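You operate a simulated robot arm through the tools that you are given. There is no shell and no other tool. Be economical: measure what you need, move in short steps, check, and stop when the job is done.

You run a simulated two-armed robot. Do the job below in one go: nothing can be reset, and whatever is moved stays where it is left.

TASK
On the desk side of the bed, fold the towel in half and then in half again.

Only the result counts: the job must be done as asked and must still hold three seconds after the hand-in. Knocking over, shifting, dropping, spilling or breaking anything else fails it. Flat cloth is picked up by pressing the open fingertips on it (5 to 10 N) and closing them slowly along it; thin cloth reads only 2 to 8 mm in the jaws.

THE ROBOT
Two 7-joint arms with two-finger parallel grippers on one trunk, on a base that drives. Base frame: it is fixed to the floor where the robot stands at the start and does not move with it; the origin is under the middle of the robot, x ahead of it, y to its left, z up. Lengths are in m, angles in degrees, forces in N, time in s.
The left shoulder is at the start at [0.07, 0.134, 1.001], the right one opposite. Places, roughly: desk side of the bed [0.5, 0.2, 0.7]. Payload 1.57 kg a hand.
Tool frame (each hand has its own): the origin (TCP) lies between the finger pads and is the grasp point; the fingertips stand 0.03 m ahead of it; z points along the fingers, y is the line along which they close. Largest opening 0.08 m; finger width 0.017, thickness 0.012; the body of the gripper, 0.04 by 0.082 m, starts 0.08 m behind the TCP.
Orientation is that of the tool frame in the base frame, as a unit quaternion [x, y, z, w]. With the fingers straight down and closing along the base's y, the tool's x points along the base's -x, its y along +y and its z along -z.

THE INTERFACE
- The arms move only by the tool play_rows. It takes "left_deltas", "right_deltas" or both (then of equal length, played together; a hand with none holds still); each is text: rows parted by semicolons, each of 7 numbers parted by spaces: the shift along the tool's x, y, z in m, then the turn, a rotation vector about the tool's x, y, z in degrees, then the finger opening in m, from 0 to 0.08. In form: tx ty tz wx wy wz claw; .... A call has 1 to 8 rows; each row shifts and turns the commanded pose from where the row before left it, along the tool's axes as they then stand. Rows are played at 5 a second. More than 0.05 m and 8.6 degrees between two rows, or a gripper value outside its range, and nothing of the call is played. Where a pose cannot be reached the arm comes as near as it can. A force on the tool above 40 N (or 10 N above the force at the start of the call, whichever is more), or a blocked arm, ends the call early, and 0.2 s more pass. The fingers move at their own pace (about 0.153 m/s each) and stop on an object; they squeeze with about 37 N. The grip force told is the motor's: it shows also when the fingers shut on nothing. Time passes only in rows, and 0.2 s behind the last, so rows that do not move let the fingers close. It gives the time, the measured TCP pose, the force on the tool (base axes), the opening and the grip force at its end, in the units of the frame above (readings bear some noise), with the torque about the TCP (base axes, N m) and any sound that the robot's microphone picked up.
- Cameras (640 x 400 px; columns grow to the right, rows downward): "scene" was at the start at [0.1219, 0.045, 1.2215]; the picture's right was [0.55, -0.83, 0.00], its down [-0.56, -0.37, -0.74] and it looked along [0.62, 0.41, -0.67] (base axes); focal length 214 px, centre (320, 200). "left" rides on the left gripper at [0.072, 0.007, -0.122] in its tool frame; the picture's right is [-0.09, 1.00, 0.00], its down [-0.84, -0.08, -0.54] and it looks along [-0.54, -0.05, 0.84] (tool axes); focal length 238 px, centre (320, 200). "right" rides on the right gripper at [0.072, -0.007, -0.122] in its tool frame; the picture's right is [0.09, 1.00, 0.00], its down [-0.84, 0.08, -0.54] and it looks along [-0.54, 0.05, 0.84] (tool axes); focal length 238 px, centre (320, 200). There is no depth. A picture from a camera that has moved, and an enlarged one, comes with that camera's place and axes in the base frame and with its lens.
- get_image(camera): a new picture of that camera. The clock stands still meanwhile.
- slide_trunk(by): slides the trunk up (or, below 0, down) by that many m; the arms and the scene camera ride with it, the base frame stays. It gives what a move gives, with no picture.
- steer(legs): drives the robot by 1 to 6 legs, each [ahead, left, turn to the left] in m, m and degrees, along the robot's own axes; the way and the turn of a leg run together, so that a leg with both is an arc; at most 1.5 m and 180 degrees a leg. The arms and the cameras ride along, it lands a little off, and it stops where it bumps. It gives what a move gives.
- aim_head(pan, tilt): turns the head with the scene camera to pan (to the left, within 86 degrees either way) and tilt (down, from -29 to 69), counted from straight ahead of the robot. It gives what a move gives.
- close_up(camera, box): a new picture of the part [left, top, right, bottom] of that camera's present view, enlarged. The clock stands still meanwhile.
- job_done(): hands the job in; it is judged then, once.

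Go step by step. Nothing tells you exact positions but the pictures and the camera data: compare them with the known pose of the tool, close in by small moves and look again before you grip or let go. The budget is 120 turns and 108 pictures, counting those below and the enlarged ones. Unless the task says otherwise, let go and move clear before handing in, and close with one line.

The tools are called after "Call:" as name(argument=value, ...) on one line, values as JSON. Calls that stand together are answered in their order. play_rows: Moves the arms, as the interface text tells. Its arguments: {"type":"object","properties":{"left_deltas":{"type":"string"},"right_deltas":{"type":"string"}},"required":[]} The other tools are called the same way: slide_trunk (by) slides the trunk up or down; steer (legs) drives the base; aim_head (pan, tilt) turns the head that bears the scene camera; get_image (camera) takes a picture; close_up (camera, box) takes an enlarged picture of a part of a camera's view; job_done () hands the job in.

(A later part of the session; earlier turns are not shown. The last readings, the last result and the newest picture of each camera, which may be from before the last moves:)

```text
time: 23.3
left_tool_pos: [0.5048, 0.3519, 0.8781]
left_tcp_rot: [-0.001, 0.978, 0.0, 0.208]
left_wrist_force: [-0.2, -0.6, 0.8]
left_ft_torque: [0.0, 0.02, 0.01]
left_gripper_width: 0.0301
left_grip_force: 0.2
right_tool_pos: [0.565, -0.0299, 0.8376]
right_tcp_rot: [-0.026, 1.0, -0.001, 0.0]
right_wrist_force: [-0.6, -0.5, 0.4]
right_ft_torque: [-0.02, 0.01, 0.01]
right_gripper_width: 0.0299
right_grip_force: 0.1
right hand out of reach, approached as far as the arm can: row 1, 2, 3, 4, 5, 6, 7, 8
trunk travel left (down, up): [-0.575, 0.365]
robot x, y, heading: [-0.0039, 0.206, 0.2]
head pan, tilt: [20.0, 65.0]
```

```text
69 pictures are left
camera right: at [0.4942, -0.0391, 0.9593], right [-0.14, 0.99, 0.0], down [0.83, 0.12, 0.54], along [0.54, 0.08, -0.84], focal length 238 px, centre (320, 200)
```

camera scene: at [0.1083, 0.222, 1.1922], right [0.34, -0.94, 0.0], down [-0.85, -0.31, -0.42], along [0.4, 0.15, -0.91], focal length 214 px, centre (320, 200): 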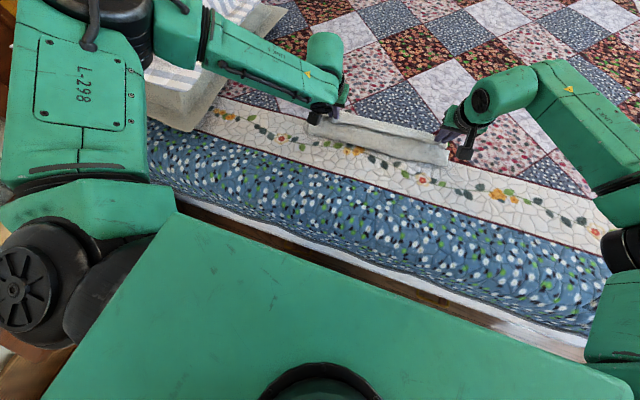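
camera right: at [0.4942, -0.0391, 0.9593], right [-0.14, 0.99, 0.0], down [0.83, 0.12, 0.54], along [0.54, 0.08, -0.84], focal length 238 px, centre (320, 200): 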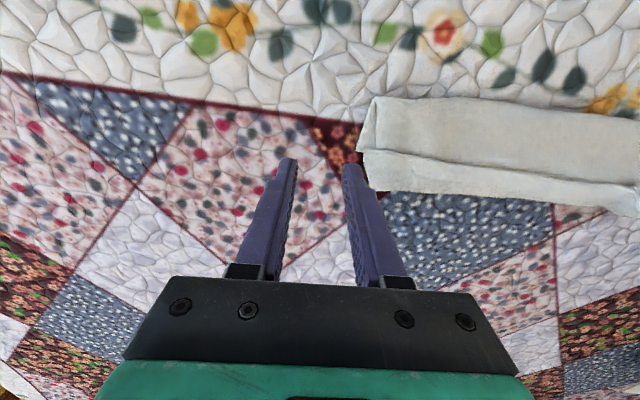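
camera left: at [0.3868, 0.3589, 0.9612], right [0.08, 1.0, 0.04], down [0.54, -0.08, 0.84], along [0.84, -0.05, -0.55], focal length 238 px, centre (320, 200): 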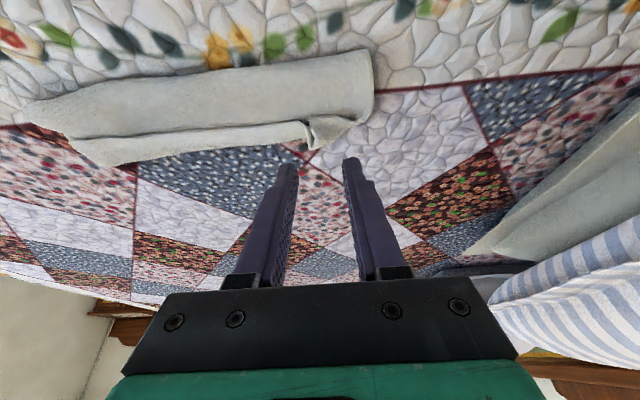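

Call:
close_up(camera="right", box=[340, 80, 500, 205])

```text
3.20 times, centred on (420, 142) of right
camera zoom: at [0.4942, -0.0391, 0.9593], right [-0.14, 0.99, 0.0], down [0.83, 0.12, 0.54], along [0.54, 0.08, -0.84], focal length 763 px, centre (0, 384)
```

zoom: 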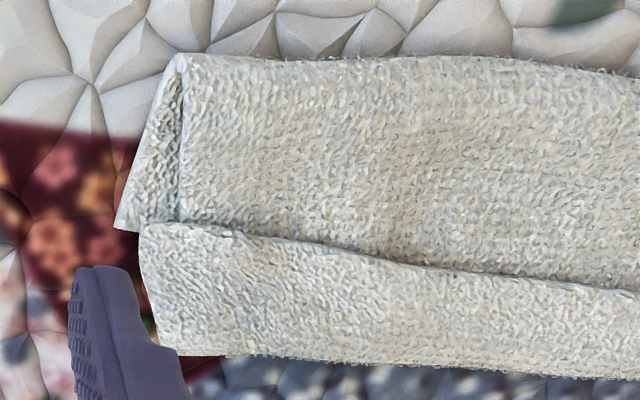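

From the side it's clear: the fold line was pulled too far forward (x≈0.52) and the near hem is curled back on top, overhanging the lower layer's far edge (x≈0.59). I'll re-grip the hem at both ends, swing it back to restore the fold line, then release it earlier in the air.

Call:
play_rows(left_deltas="0 0 0 0 0 0 0.05; 0 0 0 0 0 0 0.05; 0 0 0 0 0 0 0.05; -0.01 -0.003 0.042 0 0 0 0.05; -0.01 -0.003 0.042 0 0 0 0.05; -0.009 -0.004 0.042 0 0 0 0.05; 0 0 0 0 0 0 0.05", right_deltas="0 0 0 0 0 3 0.05; 0 0 0 0 -8 0 0.05; 0 0.03 0 0 -8 0 0.05; 0 0.03 0 0 -8 0 0.05; 0.003 0.032 0.025 0 0 0 0.05; 0.003 0 0.026 0 0 0 0.05; 0 0 0.026 0 0 0 0.05")

Call:
get_image(camera="left")

Call:
get_image(camera="right")

```text
time: 24.9
left_tool_pos: [0.581, 0.3427, 0.7781]
left_tcp_rot: [-0.001, 0.978, -0.001, 0.208]
left_wrist_force: [-0.5, -0.4, -0.4]
left_ft_torque: [0.0, 0.03, -0.01]
left_gripper_width: 0.05
left_grip_force: 0.0
left hand out of reach, approached as far as the arm can: row 6
right_tool_pos: [0.5903, 0.0618, 0.7642]
right_tcp_rot: [0.001, 0.978, 0.001, 0.207]
right_wrist_force: [0.3, 0.5, 0.0]
right_ft_torque: [-0.01, 0.04, 0.02]
right_gripper_width: 0.05
right_grip_force: 0.0
trunk travel left (down, up): [-0.575, 0.365]
robot x, y, heading: [0.0005, 0.2053, 0.3]
head pan, tilt: [20.0, 65.0]
```

```text
67 pictures are left
camera left: at [0.4645, 0.351, 0.8595], right [0.08, 1.0, 0.04], down [0.54, -0.08, 0.84], along [0.84, -0.05, -0.55], focal length 238 px, centre (320, 200)
```

left: 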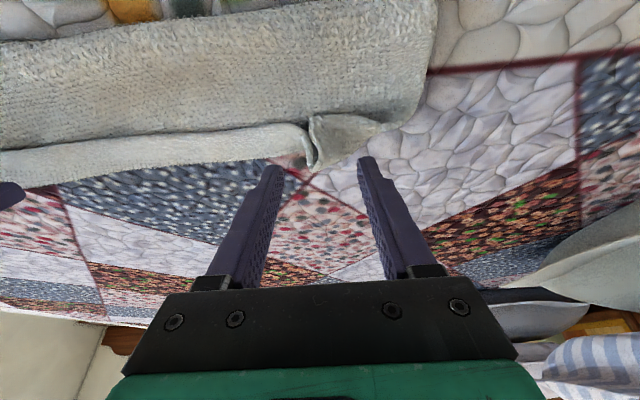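

```text
66 pictures are left
camera right: at [0.4754, 0.0571, 0.8459], right [-0.08, 1.0, -0.04], down [0.54, 0.08, 0.84], along [0.84, 0.05, -0.55], focal length 238 px, centre (320, 200)
```

right: 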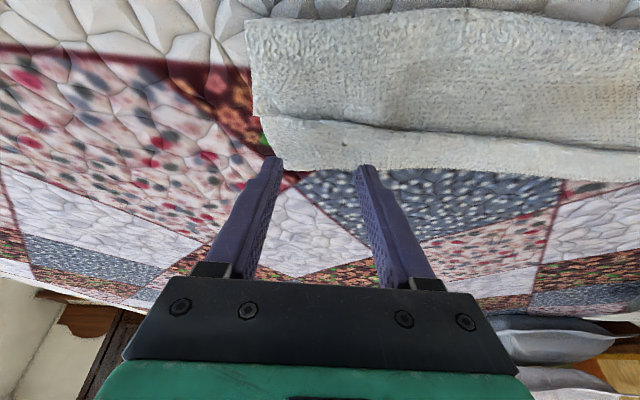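

The left ridge sits between the left fingers, and the right fingers are over the strip. I lower both to light contact.

Call:
play_rows(left_deltas="0.007 -0.003 0.016 0 0 0 0.05; 0.007 -0.003 0.016 0 0 0 0.05; 0 0 0 0 0 0 0.05", right_deltas="0.004 0.003 0.0095 0 0 0 0.05; 0.0045 0.003 0.0097 0 0 0 0.05; 0 0 0 0 0 0 0.05")

Call:
get_image(camera="left")

Call:
get_image(camera="right")

```text
time: 25.7
left_tool_pos: [0.5684, 0.3484, 0.7512]
left_tcp_rot: [0.0, 0.978, 0.0, 0.208]
left_wrist_force: [0.0, 0.6, 0.2]
left_ft_torque: [-0.01, 0.01, 0.01]
left_gripper_width: 0.05
left_grip_force: 0.0
left hand out of reach, approached as far as the arm can: row 1, 2
right_tool_pos: [0.5899, 0.0688, 0.7427]
right_tcp_rot: [0.0, 0.978, 0.0, 0.208]
right_wrist_force: [-0.4, -0.7, -0.5]
right_ft_torque: [0.0, -0.03, 0.0]
right_gripper_width: 0.0501
right_grip_force: 0.0
trunk travel left (down, up): [-0.575, 0.365]
robot x, y, heading: [-0.0003, 0.1998, -0.1]
head pan, tilt: [20.0, 65.0]
```

```text
65 pictures are left
camera left: at [0.4523, 0.3549, 0.8328], right [0.08, 1.0, 0.04], down [0.54, -0.08, 0.84], along [0.84, -0.05, -0.55], focal length 238 px, centre (320, 200)
```

left: 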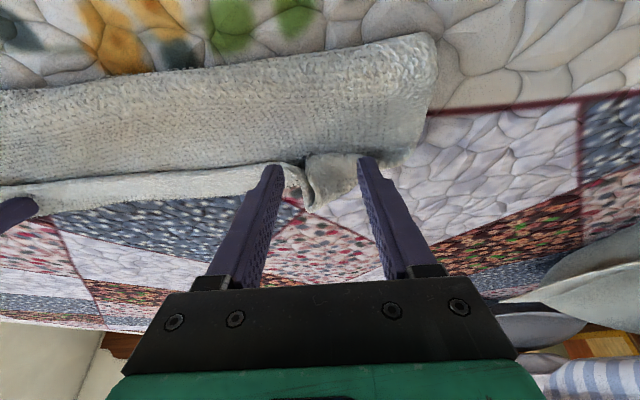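

```text
64 pictures are left
camera right: at [0.4755, 0.0627, 0.8247], right [-0.08, 1.0, -0.04], down [0.54, 0.08, 0.84], along [0.84, 0.05, -0.55], focal length 238 px, centre (320, 200)
```

right: 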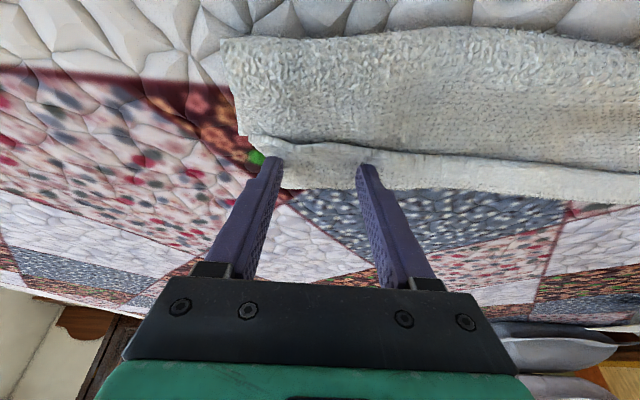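

Left arm is at its reach limit again; I tilt it further so the tips reach the ridge, and lower the right hand a little more.

Call:
play_rows(left_deltas="0 0 0 0 -8 0 0.05; 0 0 0 0 -8 0 0.05; 0 -0.004 0.008 0 0 0 0.05; 0.001 -0.004 0.008 0 0 0 0.05; 0 0 0 0 0 0 0.05", right_deltas="0 0 0 0 0 0 0.05; 0 0 0 0 0 0 0.05; 0.001 0 0.002 0 0 0 0.05; 0.001 0 0.002 0 0 0 0.05; 0 0 0 0 0 0 0.05")

Call:
get_image(camera="left")

```text
time: 26.9
left_tool_pos: [0.5747, 0.3425, 0.7409]
left_tcp_rot: [-0.001, 0.939, -0.001, 0.343]
left_wrist_force: [-0.6, 0.3, 1.0]
left_ft_torque: [0.02, -0.03, -0.01]
left_gripper_width: 0.0502
left_grip_force: 0.0
left hand out of reach, approached as far as the arm can: row 4
right_tool_pos: [0.5898, 0.0676, 0.7398]
right_tcp_rot: [0.0, 0.978, 0.001, 0.209]
right_wrist_force: [0.2, -0.9, 2.9]
right_ft_torque: [0.01, -0.02, 0.0]
right_gripper_width: 0.0499
right_grip_force: 0.0
trunk travel left (down, up): [-0.575, 0.365]
robot x, y, heading: [0.0007, 0.2006, 0.1]
head pan, tilt: [20.0, 65.0]
```

```text
63 pictures are left
camera left: at [0.4408, 0.3502, 0.7872], right [0.07, 1.0, 0.06], down [0.29, -0.08, 0.95], along [0.95, -0.05, -0.3], focal length 238 px, centre (320, 200)
```

left: 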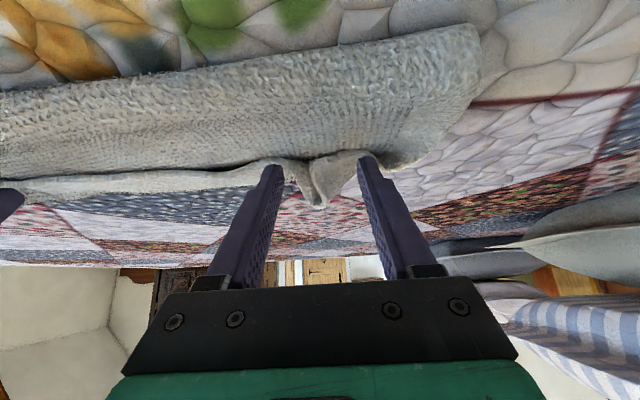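

Left tips straddle the ridge. I press slightly and close both slowly.

Call:
play_rows(left_deltas="0.001 0 0.001 0 0 0 0.05; 0.001 0 0.001 0 0 0 0.046; 0 0 0 0 0 0 0.042; 0 0 0 0 0 0 0.038; 0 0 0 0 0 0 0.034; 0 0 0 0 0 0 0.030; 0 0 0 0 0 0 0.026; 0 0 0 0 0 0 0.022", right_deltas="0.0004 0 0.001 0 0 0 0.05; 0 0 0 0 0 0 0.046; 0 0 0 0 0 0 0.042; 0 0 0 0 0 0 0.038; 0 0 0 0 0 0 0.034; 0 0 0 0 0 0 0.030; 0 0 0 0 0 0 0.026; 0 0 0 0 0 0 0.022")

Call:
get_image(camera="right")

```text
time: 28.7
left_tool_pos: [0.5721, 0.344, 0.7392]
left_tcp_rot: [-0.001, 0.94, 0.0, 0.342]
left_wrist_force: [-0.9, 0.1, 0.0]
left_ft_torque: [-0.01, 0.01, 0.0]
left_gripper_width: 0.0218
left_grip_force: 0.0
right_tool_pos: [0.59, 0.0685, 0.7368]
right_tcp_rot: [0.0, 0.978, 0.001, 0.208]
right_wrist_force: [0.6, -0.1, 3.0]
right_ft_torque: [0.05, -0.04, 0.04]
right_gripper_width: 0.0221
right_grip_force: 0.3
trunk travel left (down, up): [-0.575, 0.365]
robot x, y, heading: [0.0017, 0.2002, 0.2]
head pan, tilt: [20.0, 65.0]
```

```text
62 pictures are left
camera right: at [0.4752, 0.0629, 0.8203], right [-0.08, 1.0, -0.04], down [0.54, 0.08, 0.84], along [0.84, 0.05, -0.55], focal length 238 px, centre (320, 200)
```

right: 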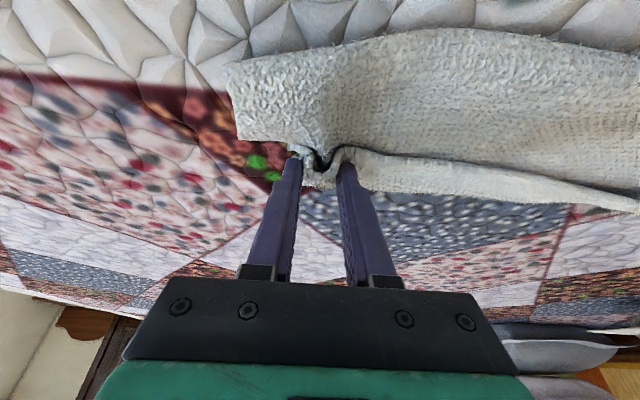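

Right side is gathering a ridge. I close both hands fully.

Call:
play_rows(left_deltas="0 0 0 0 0 0 0.018; 0 0 0 0 0 0 0.014; 0 0 0 0 0 0 0.01; 0 0 0 0 0 0 0.006; 0 0 0 0 0 0 0.002; 0 0 0 0 0 0 0; 0 0 0 0 0 0 0", right_deltas="0 0 0.0003 0 0 0 0.018; 0 0 0 0 0 0 0.014; 0 0 0 0 0 0 0.01; 0 0 0 0 0 0 0.006; 0 0 0 0 0 0 0.002; 0 0 0 0 0 0 0; 0 0 0 0 0 0 0")

Call:
get_image(camera="right")

Call:
get_image(camera="left")

```text
time: 30.3
left_tool_pos: [0.5732, 0.3436, 0.7377]
left_tcp_rot: [-0.001, 0.939, 0.001, 0.343]
left_wrist_force: [-0.4, -0.8, 0.3]
left_ft_torque: [0.01, -0.01, -0.02]
left_gripper_width: 0.0024
left_grip_force: 23.4
right_tool_pos: [0.5907, 0.068, 0.7381]
right_tcp_rot: [0.001, 0.978, -0.001, 0.209]
right_wrist_force: [2.2, 0.2, 6.5]
right_ft_torque: [-0.03, -0.12, 0.01]
right_gripper_width: 0.013
right_grip_force: 30.1
trunk travel left (down, up): [-0.575, 0.365]
robot x, y, heading: [0.0018, 0.2009, -0.0]
head pan, tilt: [20.0, 65.0]
```

```text
61 pictures are left
camera right: at [0.4751, 0.0627, 0.8202], right [-0.08, 1.0, -0.04], down [0.54, 0.08, 0.84], along [0.84, 0.05, -0.55], focal length 238 px, centre (320, 200)
```

right: 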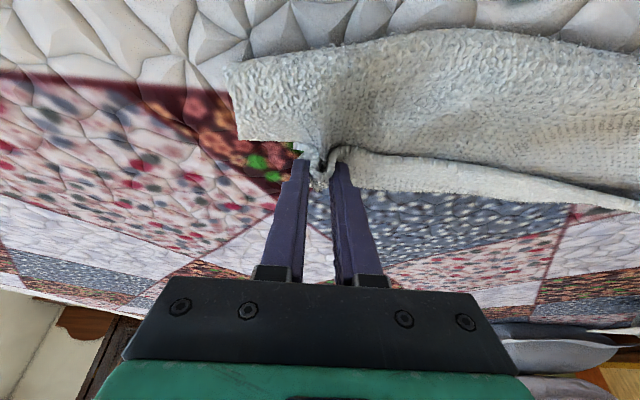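

```text
60 pictures are left
camera left: at [0.4395, 0.3509, 0.7855], right [0.07, 1.0, 0.06], down [0.29, -0.08, 0.95], along [0.95, -0.05, -0.3], focal length 238 px, centre (320, 200)
```

left: 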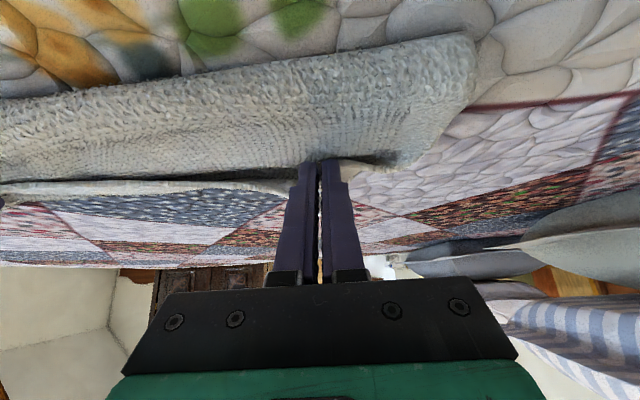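

Both read something in the jaws (2.4 and 13 mm). I lift gently up and back to see what is held.

Call:
play_rows(left_deltas="-0.0048 0 -0.0265 0 0 0 0; -0.0048 0 -0.0265 0 0 0 0; -0.0048 0 -0.0265 0 0 0 0; 0 0 0 0 0 0 0", right_deltas="0.0027 0 -0.0268 0 0 0 0; 0.0027 0 -0.0268 0 0 0 0; 0.0027 0 -0.0268 0 0 0 0; 0 0 0 0 0 0 0")

Call:
get_image(camera="right")

Call:
get_image(camera="left")

Call:
close_up(camera="scene", box=[280, 90, 480, 215])

```text
time: 31.3
left_tool_pos: [0.5345, 0.3421, 0.8064]
left_tcp_rot: [-0.001, 0.94, 0.0, 0.342]
left_wrist_force: [0.5, 0.6, 0.2]
left_ft_torque: [0.0, 0.0, -0.03]
left_gripper_width: 0.0022
left_grip_force: 23.2
right_tool_pos: [0.5505, 0.0704, 0.8071]
right_tcp_rot: [0.001, 0.978, 0.0, 0.208]
right_wrist_force: [-0.1, 0.9, 0.2]
right_ft_torque: [0.05, 0.01, 0.04]
right_gripper_width: 0.009
right_grip_force: 27.2
trunk travel left (down, up): [-0.575, 0.365]
robot x, y, heading: [0.0008, 0.204, -0.0]
head pan, tilt: [20.0, 65.0]
```

```text
59 pictures are left
camera right: at [0.4353, 0.0627, 0.8901], right [-0.08, 1.0, -0.04], down [0.54, 0.08, 0.84], along [0.83, 0.05, -0.55], focal length 238 px, centre (320, 200)
```

right: 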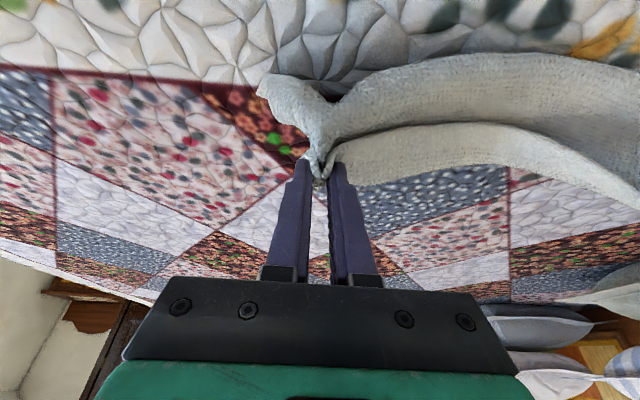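

```text
58 pictures are left
camera left: at [0.4012, 0.3501, 0.854], right [0.07, 1.0, 0.06], down [0.29, -0.08, 0.95], along [0.95, -0.05, -0.3], focal length 238 px, centre (320, 200)
```

left: 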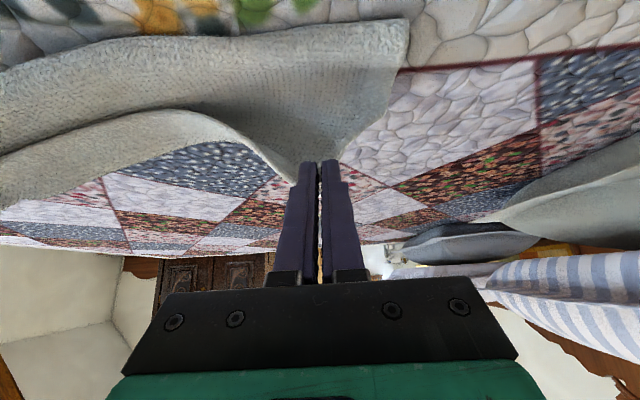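

```text
3.20 times, centred on (380, 152) of scene
camera zoom: at [0.1099, 0.2222, 1.192], right [0.34, -0.94, 0.0], down [-0.85, -0.31, -0.42], along [0.4, 0.15, -0.91], focal length 686 px, centre (128, 352)
```

zoom: 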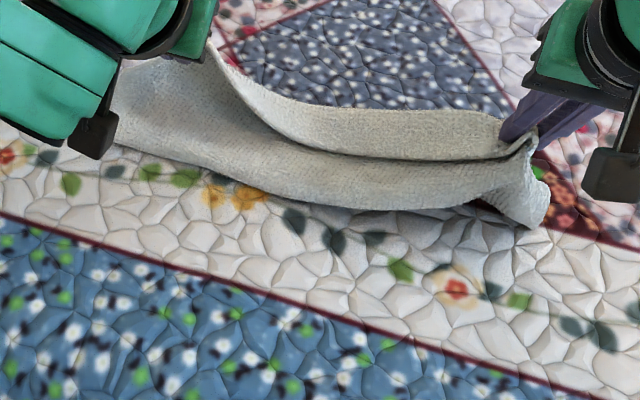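

The left hand holds the flap edge well, but the right hand has caught the lower layer too. I lower and open the right hand, back off, and look, while the left keeps holding.

Call:
play_rows(right_deltas="0.008 0 0.02 0 0 0 0; 0.008 0 0.02 0 0 0 0; 0 0 0 0 0 0 0.03; 0 0 0 0 0 0 0.06; 0 0 -0.03 0 0 0 0.06; 0 0 -0.04 0 0 0 0.06; 0 0 -0.04 0 0 0 0.06")

Call:
get_image(camera="right")

Call:
close_up(camera="scene", box=[280, 90, 480, 215])

```text
time: 32.9
left_tool_pos: [0.533, 0.343, 0.808]
left_tcp_rot: [0.0, 0.94, -0.001, 0.342]
left_wrist_force: [0.6, 0.0, -0.6]
left_ft_torque: [-0.01, 0.02, 0.02]
left_gripper_width: 0.0023
left_grip_force: 23.5
right_tool_pos: [0.5074, 0.0689, 0.8654]
right_tcp_rot: [0.0, 0.978, 0.0, 0.208]
right_wrist_force: [-0.1, -0.3, -1.1]
right_ft_torque: [0.0, 0.0, -0.01]
right_gripper_width: 0.0602
right_grip_force: 0.1
trunk travel left (down, up): [-0.575, 0.365]
robot x, y, heading: [-0.0021, 0.2051, -0.2]
head pan, tilt: [20.0, 65.0]
```

```text
56 pictures are left
camera right: at [0.3919, 0.0634, 0.9481], right [-0.08, 1.0, -0.04], down [0.54, 0.08, 0.84], along [0.84, 0.05, -0.55], focal length 238 px, centre (320, 200)
```

right: 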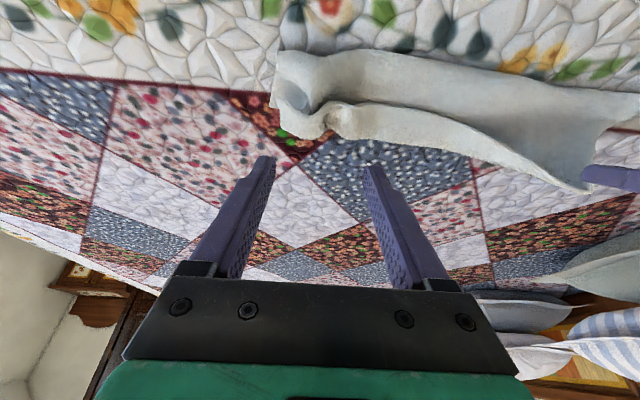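

```text
3.20 times, centred on (380, 152) of scene
camera zoom: at [0.1082, 0.2223, 1.1922], right [0.34, -0.94, 0.0], down [-0.85, -0.31, -0.42], along [0.4, 0.15, -0.91], focal length 686 px, centre (128, 352)
```

zoom: 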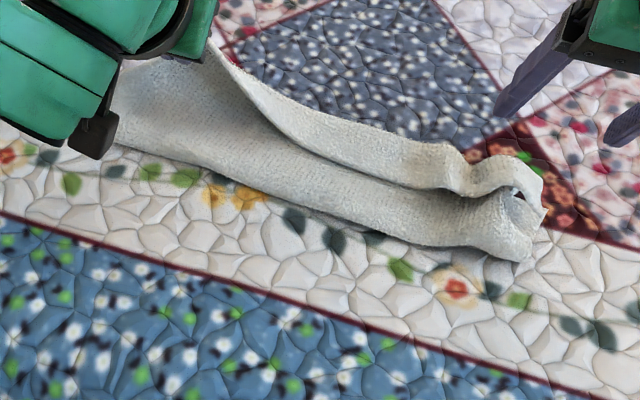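

I use the left hand to peel the flap back to the near side, opening the left end flat again.

Call:
play_rows(left_deltas="0 0 0 0 8 0 0; 0 0 0 0 8 0 0; 0 0 0 0 8 0 0; 0 0 0 0 8 0 0; 0 0 0 0 8 0 0; 0.045 0 -0.02 0 0 0 0; 0.045 0 0 0 0 0 0; 0.04 0 0.03 0 0 0 0")

Call:
close_up(camera="scene", box=[280, 90, 480, 215])

Call:
get_image(camera="right")

```text
time: 34.7
left_tool_pos: [0.389, 0.3539, 0.8019]
left_tcp_rot: [-0.001, 1.0, 0.0, -0.001]
left_wrist_force: [-0.1, 0.4, -0.9]
left_ft_torque: [-0.04, -0.02, 0.02]
left_gripper_width: 0.0022
left_grip_force: 23.5
left hand out of reach, approached as far as the arm can: row 5
right_tool_pos: [0.5068, 0.0685, 0.8651]
right_tcp_rot: [0.0, 0.978, 0.0, 0.208]
right_wrist_force: [0.8, -0.4, 0.5]
right_ft_torque: [-0.04, 0.0, 0.03]
right_gripper_width: 0.0601
right_grip_force: 0.1
trunk travel left (down, up): [-0.575, 0.365]
robot x, y, heading: [0.0022, 0.2027, 0.2]
head pan, tilt: [20.0, 65.0]
```

```text
3.20 times, centred on (380, 152) of scene
camera zoom: at [0.1084, 0.2224, 1.1922], right [0.34, -0.94, 0.0], down [-0.85, -0.31, -0.42], along [0.4, 0.15, -0.91], focal length 686 px, centre (128, 352)
```

zoom: 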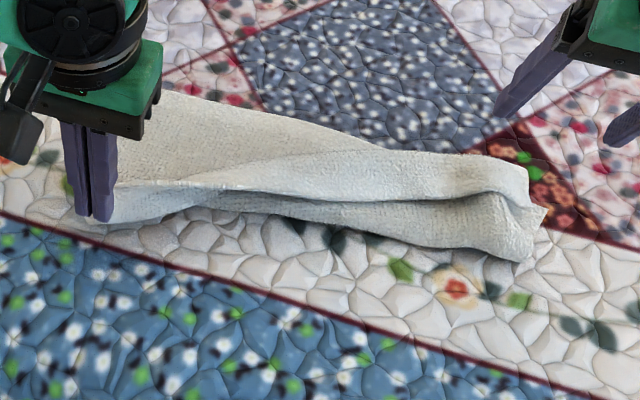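

```text
53 pictures are left
camera right: at [0.3923, 0.0635, 0.9477], right [-0.08, 1.0, -0.04], down [0.54, 0.08, 0.84], along [0.84, 0.05, -0.55], focal length 238 px, centre (320, 200)
```

right: 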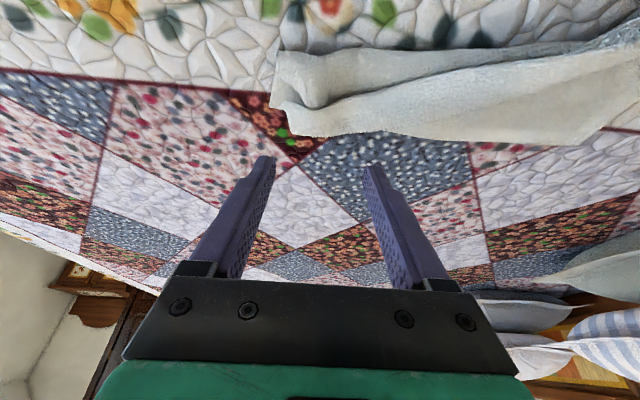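

The left end is opening. I set the left corner down near its original place, and will use the right fingertips (closed) to drag the curled strip on the right end back toward me.

Call:
play_rows(left_deltas="0.012 0 0.02 0 0 0 0; 0.012 0 0.02 0 0 0 0; 0 0 0 0 0 0 0; 0 0 0 0 0 0 0; 0 0 0 0 0 0 0", right_deltas="-0.02 -0.004 0.02 0 0 0 0; -0.02 0 0.04 0 0 0 0; 0 0 0.04 0 0 0 0; 0 0 0.038 0 0 0 0; 0.002 0 0.004 0 0 0 0")

Call:
get_image(camera="right")

```text
time: 35.9
left_tool_pos: [0.3655, 0.3529, 0.7616]
left_tcp_rot: [0.0, 1.0, -0.001, -0.001]
left_wrist_force: [0.6, -0.7, -0.2]
left_ft_torque: [0.02, -0.02, -0.01]
left_gripper_width: 0.0021
left_grip_force: 23.6
right_tool_pos: [0.601, 0.0628, 0.7507]
right_tcp_rot: [0.001, 0.978, -0.001, 0.209]
right_wrist_force: [0.3, -0.6, 0.4]
right_ft_torque: [-0.03, 0.01, 0.03]
right_gripper_width: 0.0
right_grip_force: 21.6
trunk travel left (down, up): [-0.575, 0.365]
robot x, y, heading: [0.0004, 0.2033, 0.0]
head pan, tilt: [20.0, 65.0]
```

```text
52 pictures are left
camera right: at [0.4849, 0.0582, 0.8328], right [-0.08, 1.0, -0.04], down [0.54, 0.08, 0.84], along [0.84, 0.05, -0.55], focal length 238 px, centre (320, 200)
```

right: 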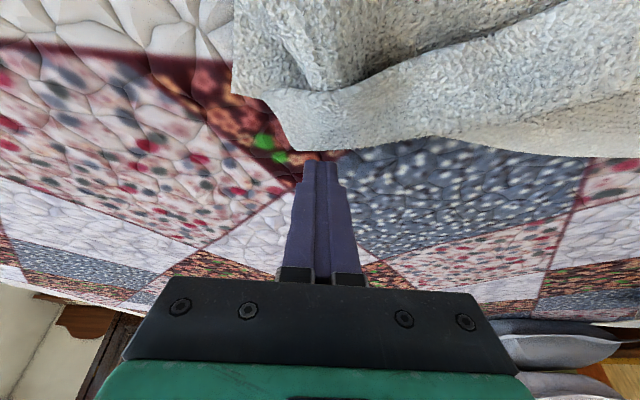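

Call:
play_rows(right_deltas="0.0229 0 -0.0102 0 0 0 0; 0.0032 0 0.0073 0 0 0 0; 0.002 0 0.0037 0 0 0 0; 0 0 0 0 0 0 0")

```text
time: 36.9
left_tool_pos: [0.3656, 0.3527, 0.7621]
left_tcp_rot: [-0.001, 1.0, -0.001, 0.001]
left_wrist_force: [0.5, -0.1, 0.5]
left_ft_torque: [-0.05, 0.03, -0.03]
left_gripper_width: 0.0025
left_grip_force: 23.9
right_tool_pos: [0.5734, 0.0647, 0.7395]
right_tcp_rot: [0.0, 0.978, 0.001, 0.209]
right_wrist_force: [1.1, -0.2, 4.8]
right_ft_torque: [-0.03, -0.02, -0.02]
right_gripper_width: 0.0002
right_grip_force: 21.1
trunk travel left (down, up): [-0.575, 0.365]
robot x, y, heading: [0.0002, 0.2034, -0.1]
head pan, tilt: [20.0, 65.0]
```

Light contact (5 N). I drag toward me in small steps.

Call:
play_rows(right_deltas="0.0183 0 -0.0081 0 0 0 0; 0.0183 0 -0.0081 0 0 0 0; 0.0187 0 -0.0072 0 0 0 0; 0.0187 0 -0.0072 0 0 0 0")

Call:
get_image(camera="right")

Call:
close_up(camera="scene", box=[280, 90, 480, 215])

```text
time: 37.9
left_tool_pos: [0.365, 0.354, 0.7617]
left_tcp_rot: [-0.001, 1.0, 0.0, 0.001]
left_wrist_force: [0.3, 0.7, -0.1]
left_ft_torque: [0.02, 0.01, 0.0]
left_gripper_width: 0.0021
left_grip_force: 24.3
right_tool_pos: [0.4943, 0.0633, 0.7376]
right_tcp_rot: [0.0, 0.978, 0.001, 0.21]
right_wrist_force: [5.7, 0.9, 10.7]
right_ft_torque: [0.0, -0.22, 0.02]
right_gripper_width: 0.0
right_grip_force: 21.8
trunk travel left (down, up): [-0.575, 0.365]
robot x, y, heading: [0.0003, 0.2014, 0.3]
head pan, tilt: [20.0, 65.0]
```

```text
51 pictures are left
camera right: at [0.3789, 0.059, 0.8198], right [-0.08, 1.0, -0.04], down [0.54, 0.08, 0.84], along [0.84, 0.05, -0.55], focal length 238 px, centre (320, 200)
```

right: 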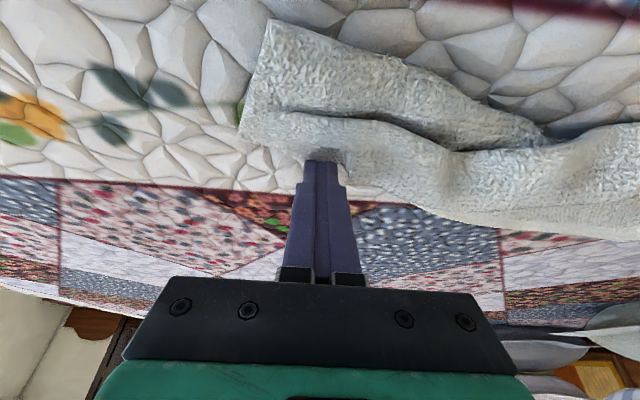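

```text
3.20 times, centred on (380, 152) of scene
camera zoom: at [0.108, 0.2225, 1.1923], right [0.34, -0.94, 0.0], down [-0.85, -0.31, -0.42], along [0.4, 0.15, -0.91], focal length 686 px, centre (128, 352)
```

zoom: 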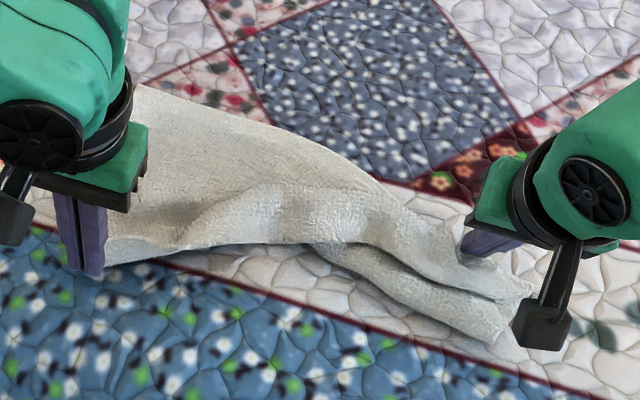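

The whole right end slid instead of unrolling. I lift the right hand off and pull the near edge with the left hand toward me, which should peel the curled part open.

Call:
play_rows(left_deltas="0.0 0 0 0 0 0 0; 0 0 0 0 0 0 0; 0.015 0 0 0 0 0 0; 0.015 0 0 0 0 0 0; 0.015 0.003 0 0 0 0 0; 0.015 0.003 0 0 0 0 0; 0 0 0 0 0 0 0", right_deltas="0 0 -0.03 0 0 0 0; 0 -0.02 -0.04 0 0 0 0; 0 -0.03 -0.04 0 0 0 0; 0 -0.03 0 0 0 0 0; 0 0 0 0 0 0 0.05; 0 0 0 0 0 0 0.05; 0 0 0 0 0 0 0.05")

Call:
get_image(camera="scene")

Call:
get_image(camera="right")

```text
time: 39.5
left_tool_pos: [0.3354, 0.3525, 0.7605]
left_tcp_rot: [-0.001, 1.0, 0.0, 0.0]
left_wrist_force: [0.3, 0.7, 0.3]
left_ft_torque: [-0.01, 0.01, 0.0]
left_gripper_width: 0.0023
left_grip_force: 23.5
left hand out of reach, approached as far as the arm can: row 5, 6
right_tool_pos: [0.4501, -0.0167, 0.8363]
right_tcp_rot: [0.002, 0.978, -0.001, 0.208]
right_wrist_force: [-0.3, -0.6, 0.1]
right_ft_torque: [0.01, -0.03, -0.03]
right_gripper_width: 0.0497
right_grip_force: 0.2
trunk travel left (down, up): [-0.575, 0.365]
robot x, y, heading: [-0.0006, 0.2043, 0.2]
head pan, tilt: [20.0, 65.0]
```

```text
49 pictures are left
camera scene: at [0.1091, 0.222, 1.1921], right [0.34, -0.94, 0.0], down [-0.85, -0.31, -0.42], along [0.4, 0.15, -0.91], focal length 214 px, centre (320, 200)
```

scene: 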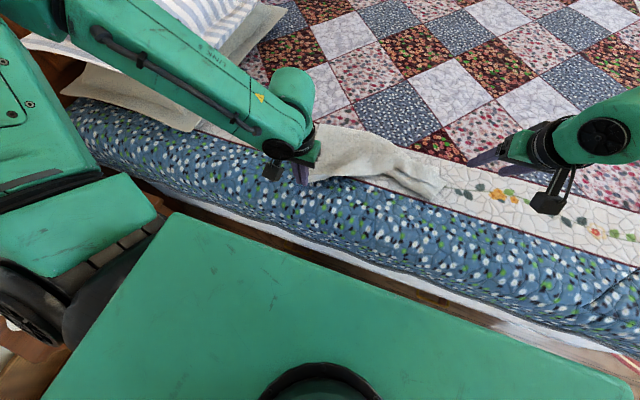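

```text
48 pictures are left
camera right: at [0.335, -0.0219, 0.919], right [-0.08, 1.0, -0.04], down [0.54, 0.08, 0.84], along [0.83, 0.05, -0.55], focal length 238 px, centre (320, 200)
```

right: 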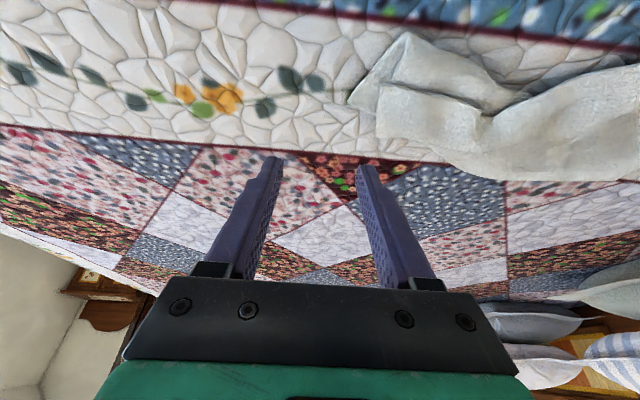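

Call:
close_up(camera="scene", box=[290, 110, 466, 220])

```text
3.64 times, centred on (378, 165) of scene
camera zoom: at [0.1091, 0.222, 1.1921], right [0.34, -0.94, 0.0], down [-0.85, -0.31, -0.42], along [0.4, 0.15, -0.91], focal length 780 px, centre (109, 327)
```

zoom: 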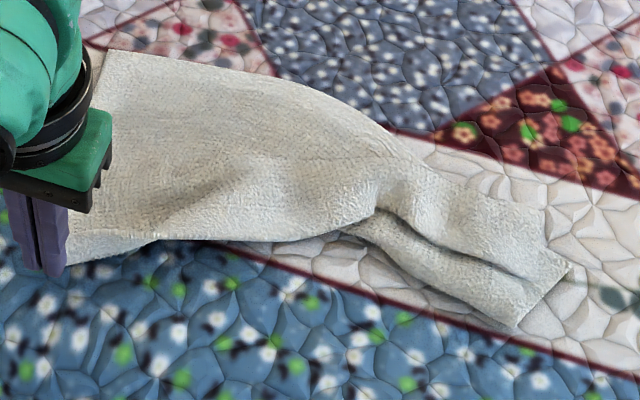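

Peeling has progressed to about the middle. I bring the right hand to the hump of the near edge at about (0.48, 0.15) to pick it up there and continue the peel.

Call:
play_rows(right_deltas="0 0.042 0 0 0 0 0.06; 0 0.042 0 0 0 0 0.06; 0 0.042 0 0 0 0 0.06; 0.0025 0.041 0.023 0 0 0 0.06; 0.0025 0 0.025 0 0 0 0.06; 0.0025 0 0.025 0 0 0 0.06; 0 0 0 0 0 0 0.06")

Call:
get_image(camera="right")

```text
time: 41.1
left_tool_pos: [0.3367, 0.3527, 0.7606]
left_tcp_rot: [-0.001, 1.0, -0.001, 0.0]
left_wrist_force: [0.4, -0.5, 0.4]
left_ft_torque: [0.0, 0.02, 0.03]
left_gripper_width: 0.0022
left_grip_force: 23.8
right_tool_pos: [0.4728, 0.1518, 0.7674]
right_tcp_rot: [0.001, 0.978, 0.0, 0.208]
right_wrist_force: [-0.3, 0.0, -0.5]
right_ft_torque: [-0.02, 0.01, -0.01]
right_gripper_width: 0.0598
right_grip_force: 0.0
trunk travel left (down, up): [-0.575, 0.365]
robot x, y, heading: [-0.0012, 0.2024, 0.4]
head pan, tilt: [20.0, 65.0]
```

```text
46 pictures are left
camera right: at [0.3578, 0.1462, 0.8502], right [-0.08, 1.0, -0.04], down [0.54, 0.08, 0.84], along [0.84, 0.05, -0.55], focal length 238 px, centre (320, 200)
```

right: 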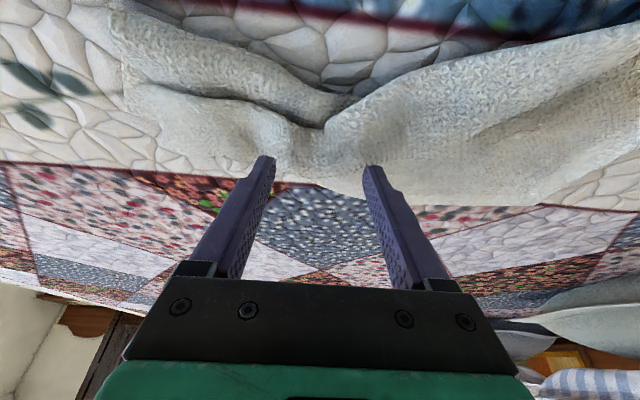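

Well placed: the lip's hump is between the fingers. I lower to light contact and close.

Call:
play_rows(right_deltas="0.004 0 0.009 0 0 0 0.06; 0.0037 0 0.0082 0 0 0 0.06; 0 0 0 0 0 0 0.052; 0 0 0 0 0 0 0.044; 0 0 0 0 0 0 0.036; 0 0 0 0 0 0 0.028; 0 0 0 0 0 0 0.020; 0 0 0 0 0 0 0.014")

Call:
play_rows(right_deltas="0 0 0 0 0 0 0.008; 0 0 0 0 0 0 0.004; 0 0 0 0 0 0 0; 0 0 0 0 0 0 0")

Call:
get_image(camera="right")

```text
time: 42.9
left_tool_pos: [0.3362, 0.3533, 0.7612]
left_tcp_rot: [-0.002, 1.0, 0.0, 0.0]
left_wrist_force: [0.1, -0.1, 0.3]
left_ft_torque: [0.0, 0.0, -0.05]
left_gripper_width: 0.0022
left_grip_force: 23.9
right_tool_pos: [0.4738, 0.1514, 0.7491]
right_tcp_rot: [0.001, 0.978, 0.0, 0.209]
right_wrist_force: [-0.1, 0.4, 0.2]
right_ft_torque: [-0.01, 0.04, 0.01]
right_gripper_width: 0.014
right_grip_force: 0.1
trunk travel left (down, up): [-0.575, 0.365]
robot x, y, heading: [-0.002, 0.202, 0.1]
head pan, tilt: [20.0, 65.0]
```

```text
time: 43.9
left_tool_pos: [0.3358, 0.3535, 0.7604]
left_tcp_rot: [-0.002, 1.0, 0.0, -0.001]
left_wrist_force: [0.6, -1.0, -0.8]
left_ft_torque: [0.01, -0.03, 0.02]
left_gripper_width: 0.0025
left_grip_force: 23.9
right_tool_pos: [0.4726, 0.1512, 0.7478]
right_tcp_rot: [0.0, 0.978, 0.0, 0.207]
right_wrist_force: [0.1, 1.0, -0.4]
right_ft_torque: [0.0, 0.0, 0.11]
right_gripper_width: 0.0039
right_grip_force: 24.9
trunk travel left (down, up): [-0.575, 0.365]
robot x, y, heading: [-0.0019, 0.2038, 0.3]
head pan, tilt: [20.0, 65.0]
```

```text
45 pictures are left
camera right: at [0.3578, 0.1461, 0.8312], right [-0.08, 1.0, -0.04], down [0.54, 0.08, 0.84], along [0.83, 0.05, -0.55], focal length 238 px, centre (320, 200)
```

right: 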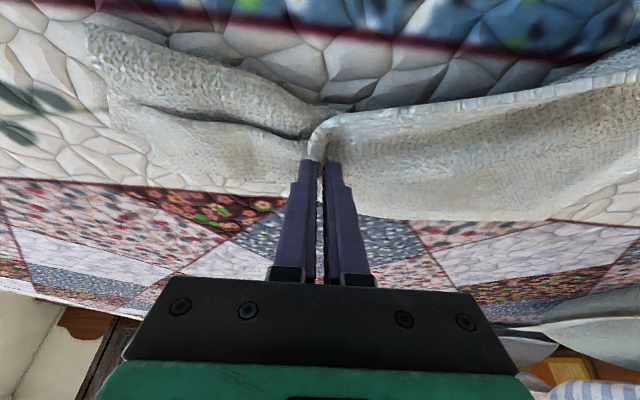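

Caught a single layer (3.9 mm). I lift it up and pull toward me and to the right to peel the right end open.

Call:
play_rows(right_deltas="0.001 0 -0.033 0 0 0 0; 0.002 0 -0.034 0 0 0 0; 0.025 -0.015 -0.011 0 0 0 0; 0.025 -0.02 -0.011 0 0 0 0; 0.023 -0.02 -0.010 0 0 0 0; 0.01 -0.015 0.018 0 0 0 0; 0.01 -0.01 0.018 0 0 0 0; 0 0 0 0 0 0 0")

Call:
close_up(camera="scene", box=[290, 110, 466, 220])

Call:
get_image(camera="right")

```text
time: 45.7
left_tool_pos: [0.3368, 0.3514, 0.7605]
left_tcp_rot: [-0.001, 1.0, -0.002, 0.002]
left_wrist_force: [0.6, -24.2, -0.7]
left_ft_torque: [-0.68, -0.03, -0.34]
left_gripper_width: 0.006
left_grip_force: 25.8
right_tool_pos: [0.3582, 0.0724, 0.7665]
right_tcp_rot: [0.0, 0.978, 0.001, 0.209]
right_wrist_force: [-0.6, 23.8, 0.0]
right_ft_torque: [0.76, -0.01, 0.06]
right_gripper_width: 0.005
right_grip_force: 25.5
trunk travel left (down, up): [-0.575, 0.365]
robot x, y, heading: [-0.0011, 0.2028, 0.2]
head pan, tilt: [20.0, 65.0]
```

```text
3.64 times, centred on (378, 165) of scene
camera zoom: at [0.1091, 0.2223, 1.1921], right [0.34, -0.94, 0.0], down [-0.85, -0.31, -0.42], along [0.4, 0.15, -0.91], focal length 780 px, centre (109, 327)
```

zoom: 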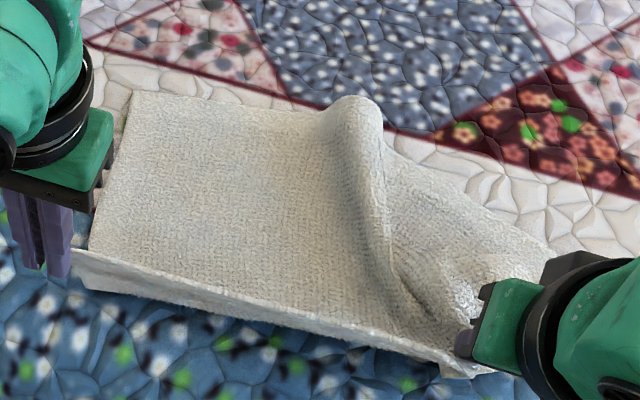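

```text
43 pictures are left
camera right: at [0.243, 0.0668, 0.849], right [-0.09, 1.0, -0.03], down [0.54, 0.08, 0.84], along [0.84, 0.05, -0.55], focal length 238 px, centre (320, 200)
```

right: 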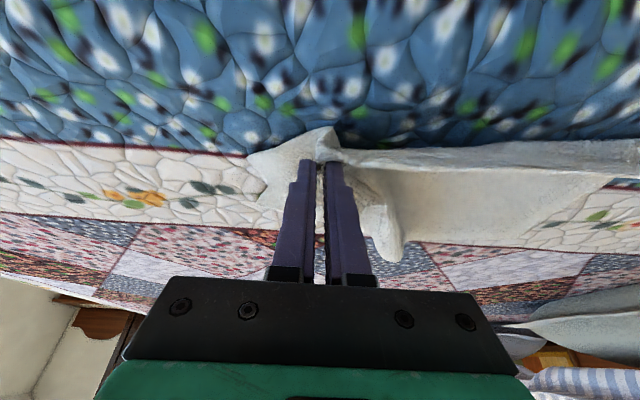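

Both hands now hold the near edge taut with a single layer each. A cleaner way: lift the towel so it hangs from this edge, lay the lower half down moving away from me, then bring the held edge back toward me – so the held hem lands without curling. I straighten the right hand and lift.

Call:
play_rows(left_deltas="0 -0.003 0 0 0 0 0; 0 0 0 0 0 0 0; 0 0 0 0 0 0 0; -0.0168 0 -0.045 0 0 0 0; -0.0168 0 -0.045 0 0 0 0; -0.0168 0 -0.045 0 0 0 0; -0.0168 0 -0.045 0 0 0 0; -0.0168 0 -0.045 0 0 0 0", right_deltas="0 0.003 0 0 8 0 0; 0 0 0 0 8 0 0; 0 0 0 0 8 0 0; -0.0124 0 -0.045 0 0 0 0; -0.0124 0 -0.045 0 0 0 0; -0.0124 0 -0.045 0 0 0 0; -0.0124 0 -0.045 0 0 0 0; -0.0124 0 -0.045 0 0 0 0")

Call:
get_image(camera="scene")

Call:
get_image(camera="left")

```text
time: 47.5
left_tool_pos: [0.4209, 0.3492, 0.9863]
left_tcp_rot: [0.0, 1.0, -0.001, 0.0]
left_wrist_force: [-2.1, -17.5, 1.0]
left_ft_torque: [-0.53, 0.02, -0.24]
left_gripper_width: 0.0054
left_grip_force: 25.4
right_tool_pos: [0.4212, 0.0755, 0.9938]
right_tcp_rot: [0.0, 1.0, 0.0, 0.001]
right_wrist_force: [2.5, 16.7, -0.4]
right_ft_torque: [0.53, -0.05, -0.23]
right_gripper_width: 0.0044
right_grip_force: 24.5
trunk travel left (down, up): [-0.575, 0.365]
robot x, y, heading: [0.0015, 0.2021, 0.1]
head pan, tilt: [20.0, 65.0]
```

```text
42 pictures are left
camera scene: at [0.1085, 0.2222, 1.192], right [0.34, -0.94, 0.0], down [-0.85, -0.31, -0.42], along [0.4, 0.15, -0.91], focal length 214 px, centre (320, 200)
```

scene: 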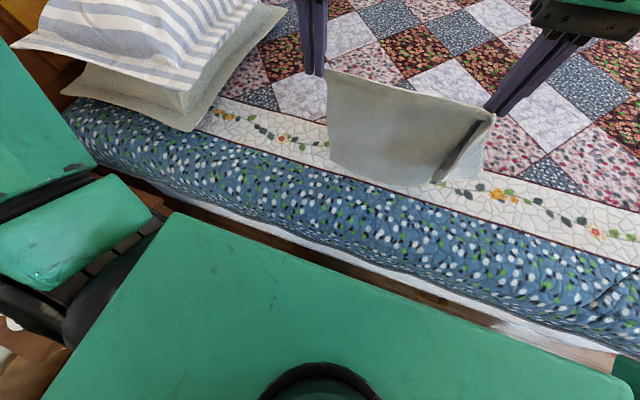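

```text
41 pictures are left
camera left: at [0.349, 0.3561, 1.1077], right [0.09, 1.0, 0.0], down [0.84, -0.08, 0.54], along [0.54, -0.05, -0.84], focal length 238 px, centre (320, 200)
```

left: 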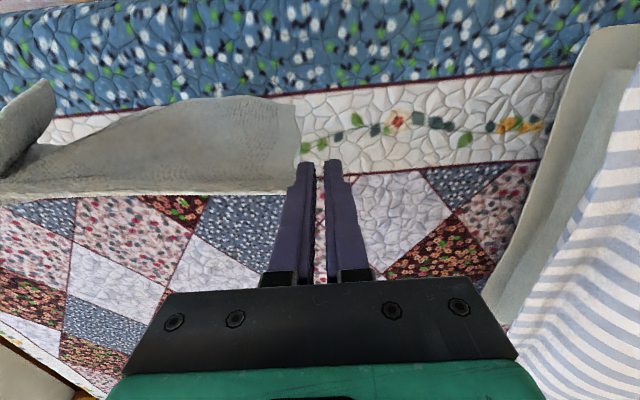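

The towel hangs cleanly from the left corner and a right pinch about 7 cm from its corner. I check the right side of it.

Call:
close_up(camera="scene", box=[310, 60, 510, 200])

Call:
get_image(camera="right")

```text
2.86 times, centred on (410, 130) of scene
camera zoom: at [0.1085, 0.2222, 1.192], right [0.34, -0.94, 0.0], down [-0.85, -0.31, -0.42], along [0.4, 0.15, -0.91], focal length 613 px, centre (63, 400)
```

zoom: 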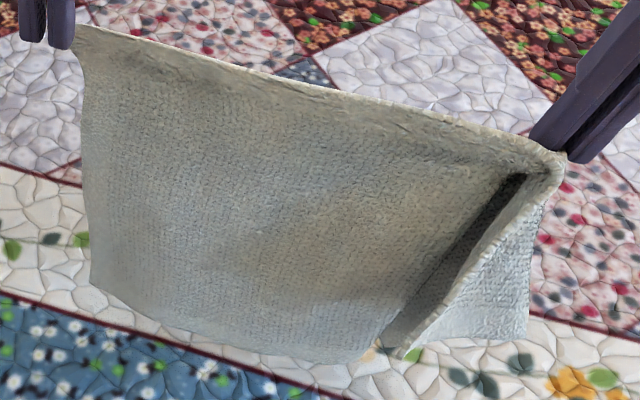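

```text
39 pictures are left
camera right: at [0.3491, 0.0695, 1.1154], right [-0.09, 1.0, 0.0], down [0.84, 0.08, 0.54], along [0.54, 0.05, -0.84], focal length 238 px, centre (320, 200)
```

right: 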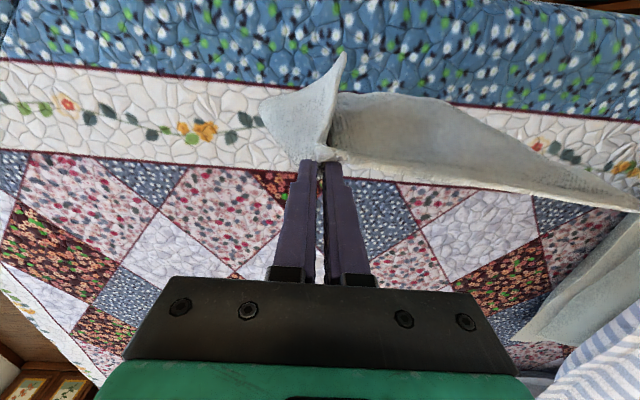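

The right corner panel (about 10 cm) droops toward me, so I'll first re-lay the towel flat: set the bottom edge down near me and lay it away from me, so the drooping panel ends on top and can open.

Call:
play_rows(left_deltas="0.03 0 0 0 0 0 0; 0.03 0 0.015 0 0 0 0; 0 0 0.02 0 0 0 0; -0.04 0 0.03 0 0 0 0; -0.04 0 0.03 0 0 0 0; -0.04 0 0.03 0 0 0 0; 0 0 0 0 0 0 0", right_deltas="0.03 0 0 0 0 0 0; 0.03 0 0.02 0 0 0 0; 0 0 0.022 0 0 0 0; -0.04 0 0.03 0 0 0 0; -0.04 0 0.03 0 0 0 0; -0.04 0 0.03 0 0 0 0; 0 0 0 0 0 0 0")

Call:
close_up(camera="scene", box=[290, 60, 530, 220])

```text
time: 49.1
left_tool_pos: [0.4794, 0.3499, 0.8618]
left_tcp_rot: [-0.001, 1.0, -0.001, 0.0]
left_wrist_force: [-2.5, -19.2, -0.2]
left_ft_torque: [-0.55, 0.03, -0.27]
left_gripper_width: 0.0055
left_grip_force: 24.9
right_tool_pos: [0.4798, 0.0752, 0.8577]
right_tcp_rot: [-0.001, 1.0, 0.001, 0.001]
right_wrist_force: [1.7, 19.0, 0.0]
right_ft_torque: [0.61, -0.08, -0.25]
right_gripper_width: 0.0046
right_grip_force: 24.7
trunk travel left (down, up): [-0.575, 0.365]
robot x, y, heading: [0.0002, 0.2006, -0.1]
head pan, tilt: [20.0, 65.0]
```

```text
2.50 times, centred on (410, 140) of scene
camera zoom: at [0.1068, 0.2217, 1.1924], right [0.34, -0.94, 0.0], down [-0.85, -0.31, -0.42], along [0.4, 0.15, -0.91], focal length 536 px, centre (95, 350)
```

zoom: 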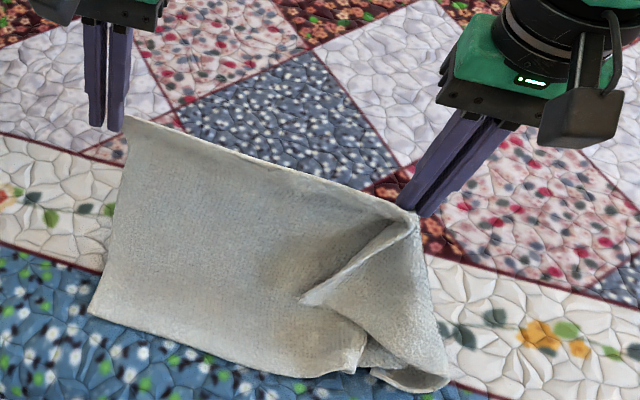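

Bottom edge is down; I continue laying away from me with tilted hands.

Call:
play_rows(left_deltas="0 0 0 0 -8 0 0; 0 0 0 0 -8 0 0; 0 0 0 0 -8 0 0; -0.0152 0 0.0396 0 0 0 0; -0.0152 0 0.0396 0 0 0 0; -0.0052 0 0.0355 0 0 0 0; 0.004 0 0.02 0 0 0 0; 0 0 0 0 0 0 0", right_deltas="0 0 0 0 -8 0 0; 0 0 0 0 -8 0 0; 0 0 0 0 -8 0 0; -0.0152 0 0.0396 0 0 0 0; -0.0152 0 0.0396 0 0 0 0; -0.0052 0 0.0355 0 0 0 0; 0.004 0 0.02 0 0 0 0; 0 0 0 0 0 0 0")

Call:
close_up(camera="scene", box=[290, 60, 530, 220])

```text
time: 50.9
left_tool_pos: [0.5632, 0.351, 0.7512]
left_tcp_rot: [0.0, 0.978, -0.001, 0.208]
left_wrist_force: [-2.1, -19.7, -0.2]
left_ft_torque: [-0.46, 0.08, -0.5]
left_gripper_width: 0.0058
left_grip_force: 25.3
right_tool_pos: [0.5644, 0.0741, 0.7485]
right_tcp_rot: [-0.001, 0.978, 0.001, 0.208]
right_wrist_force: [1.9, 19.5, 1.0]
right_ft_torque: [0.7, -0.04, 0.03]
right_gripper_width: 0.0047
right_grip_force: 25.4
trunk travel left (down, up): [-0.575, 0.365]
robot x, y, heading: [-0.0032, 0.2055, 0.2]
head pan, tilt: [20.0, 65.0]
```

```text
2.50 times, centred on (410, 140) of scene
camera zoom: at [0.1084, 0.2222, 1.1922], right [0.34, -0.94, 0.0], down [-0.85, -0.31, -0.42], along [0.4, 0.15, -0.91], focal length 536 px, centre (95, 350)
```

zoom: 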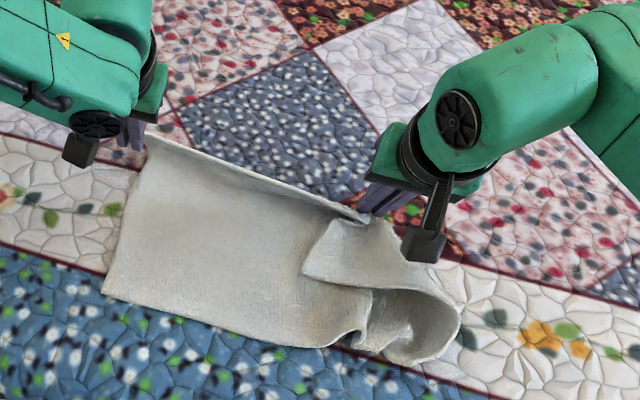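

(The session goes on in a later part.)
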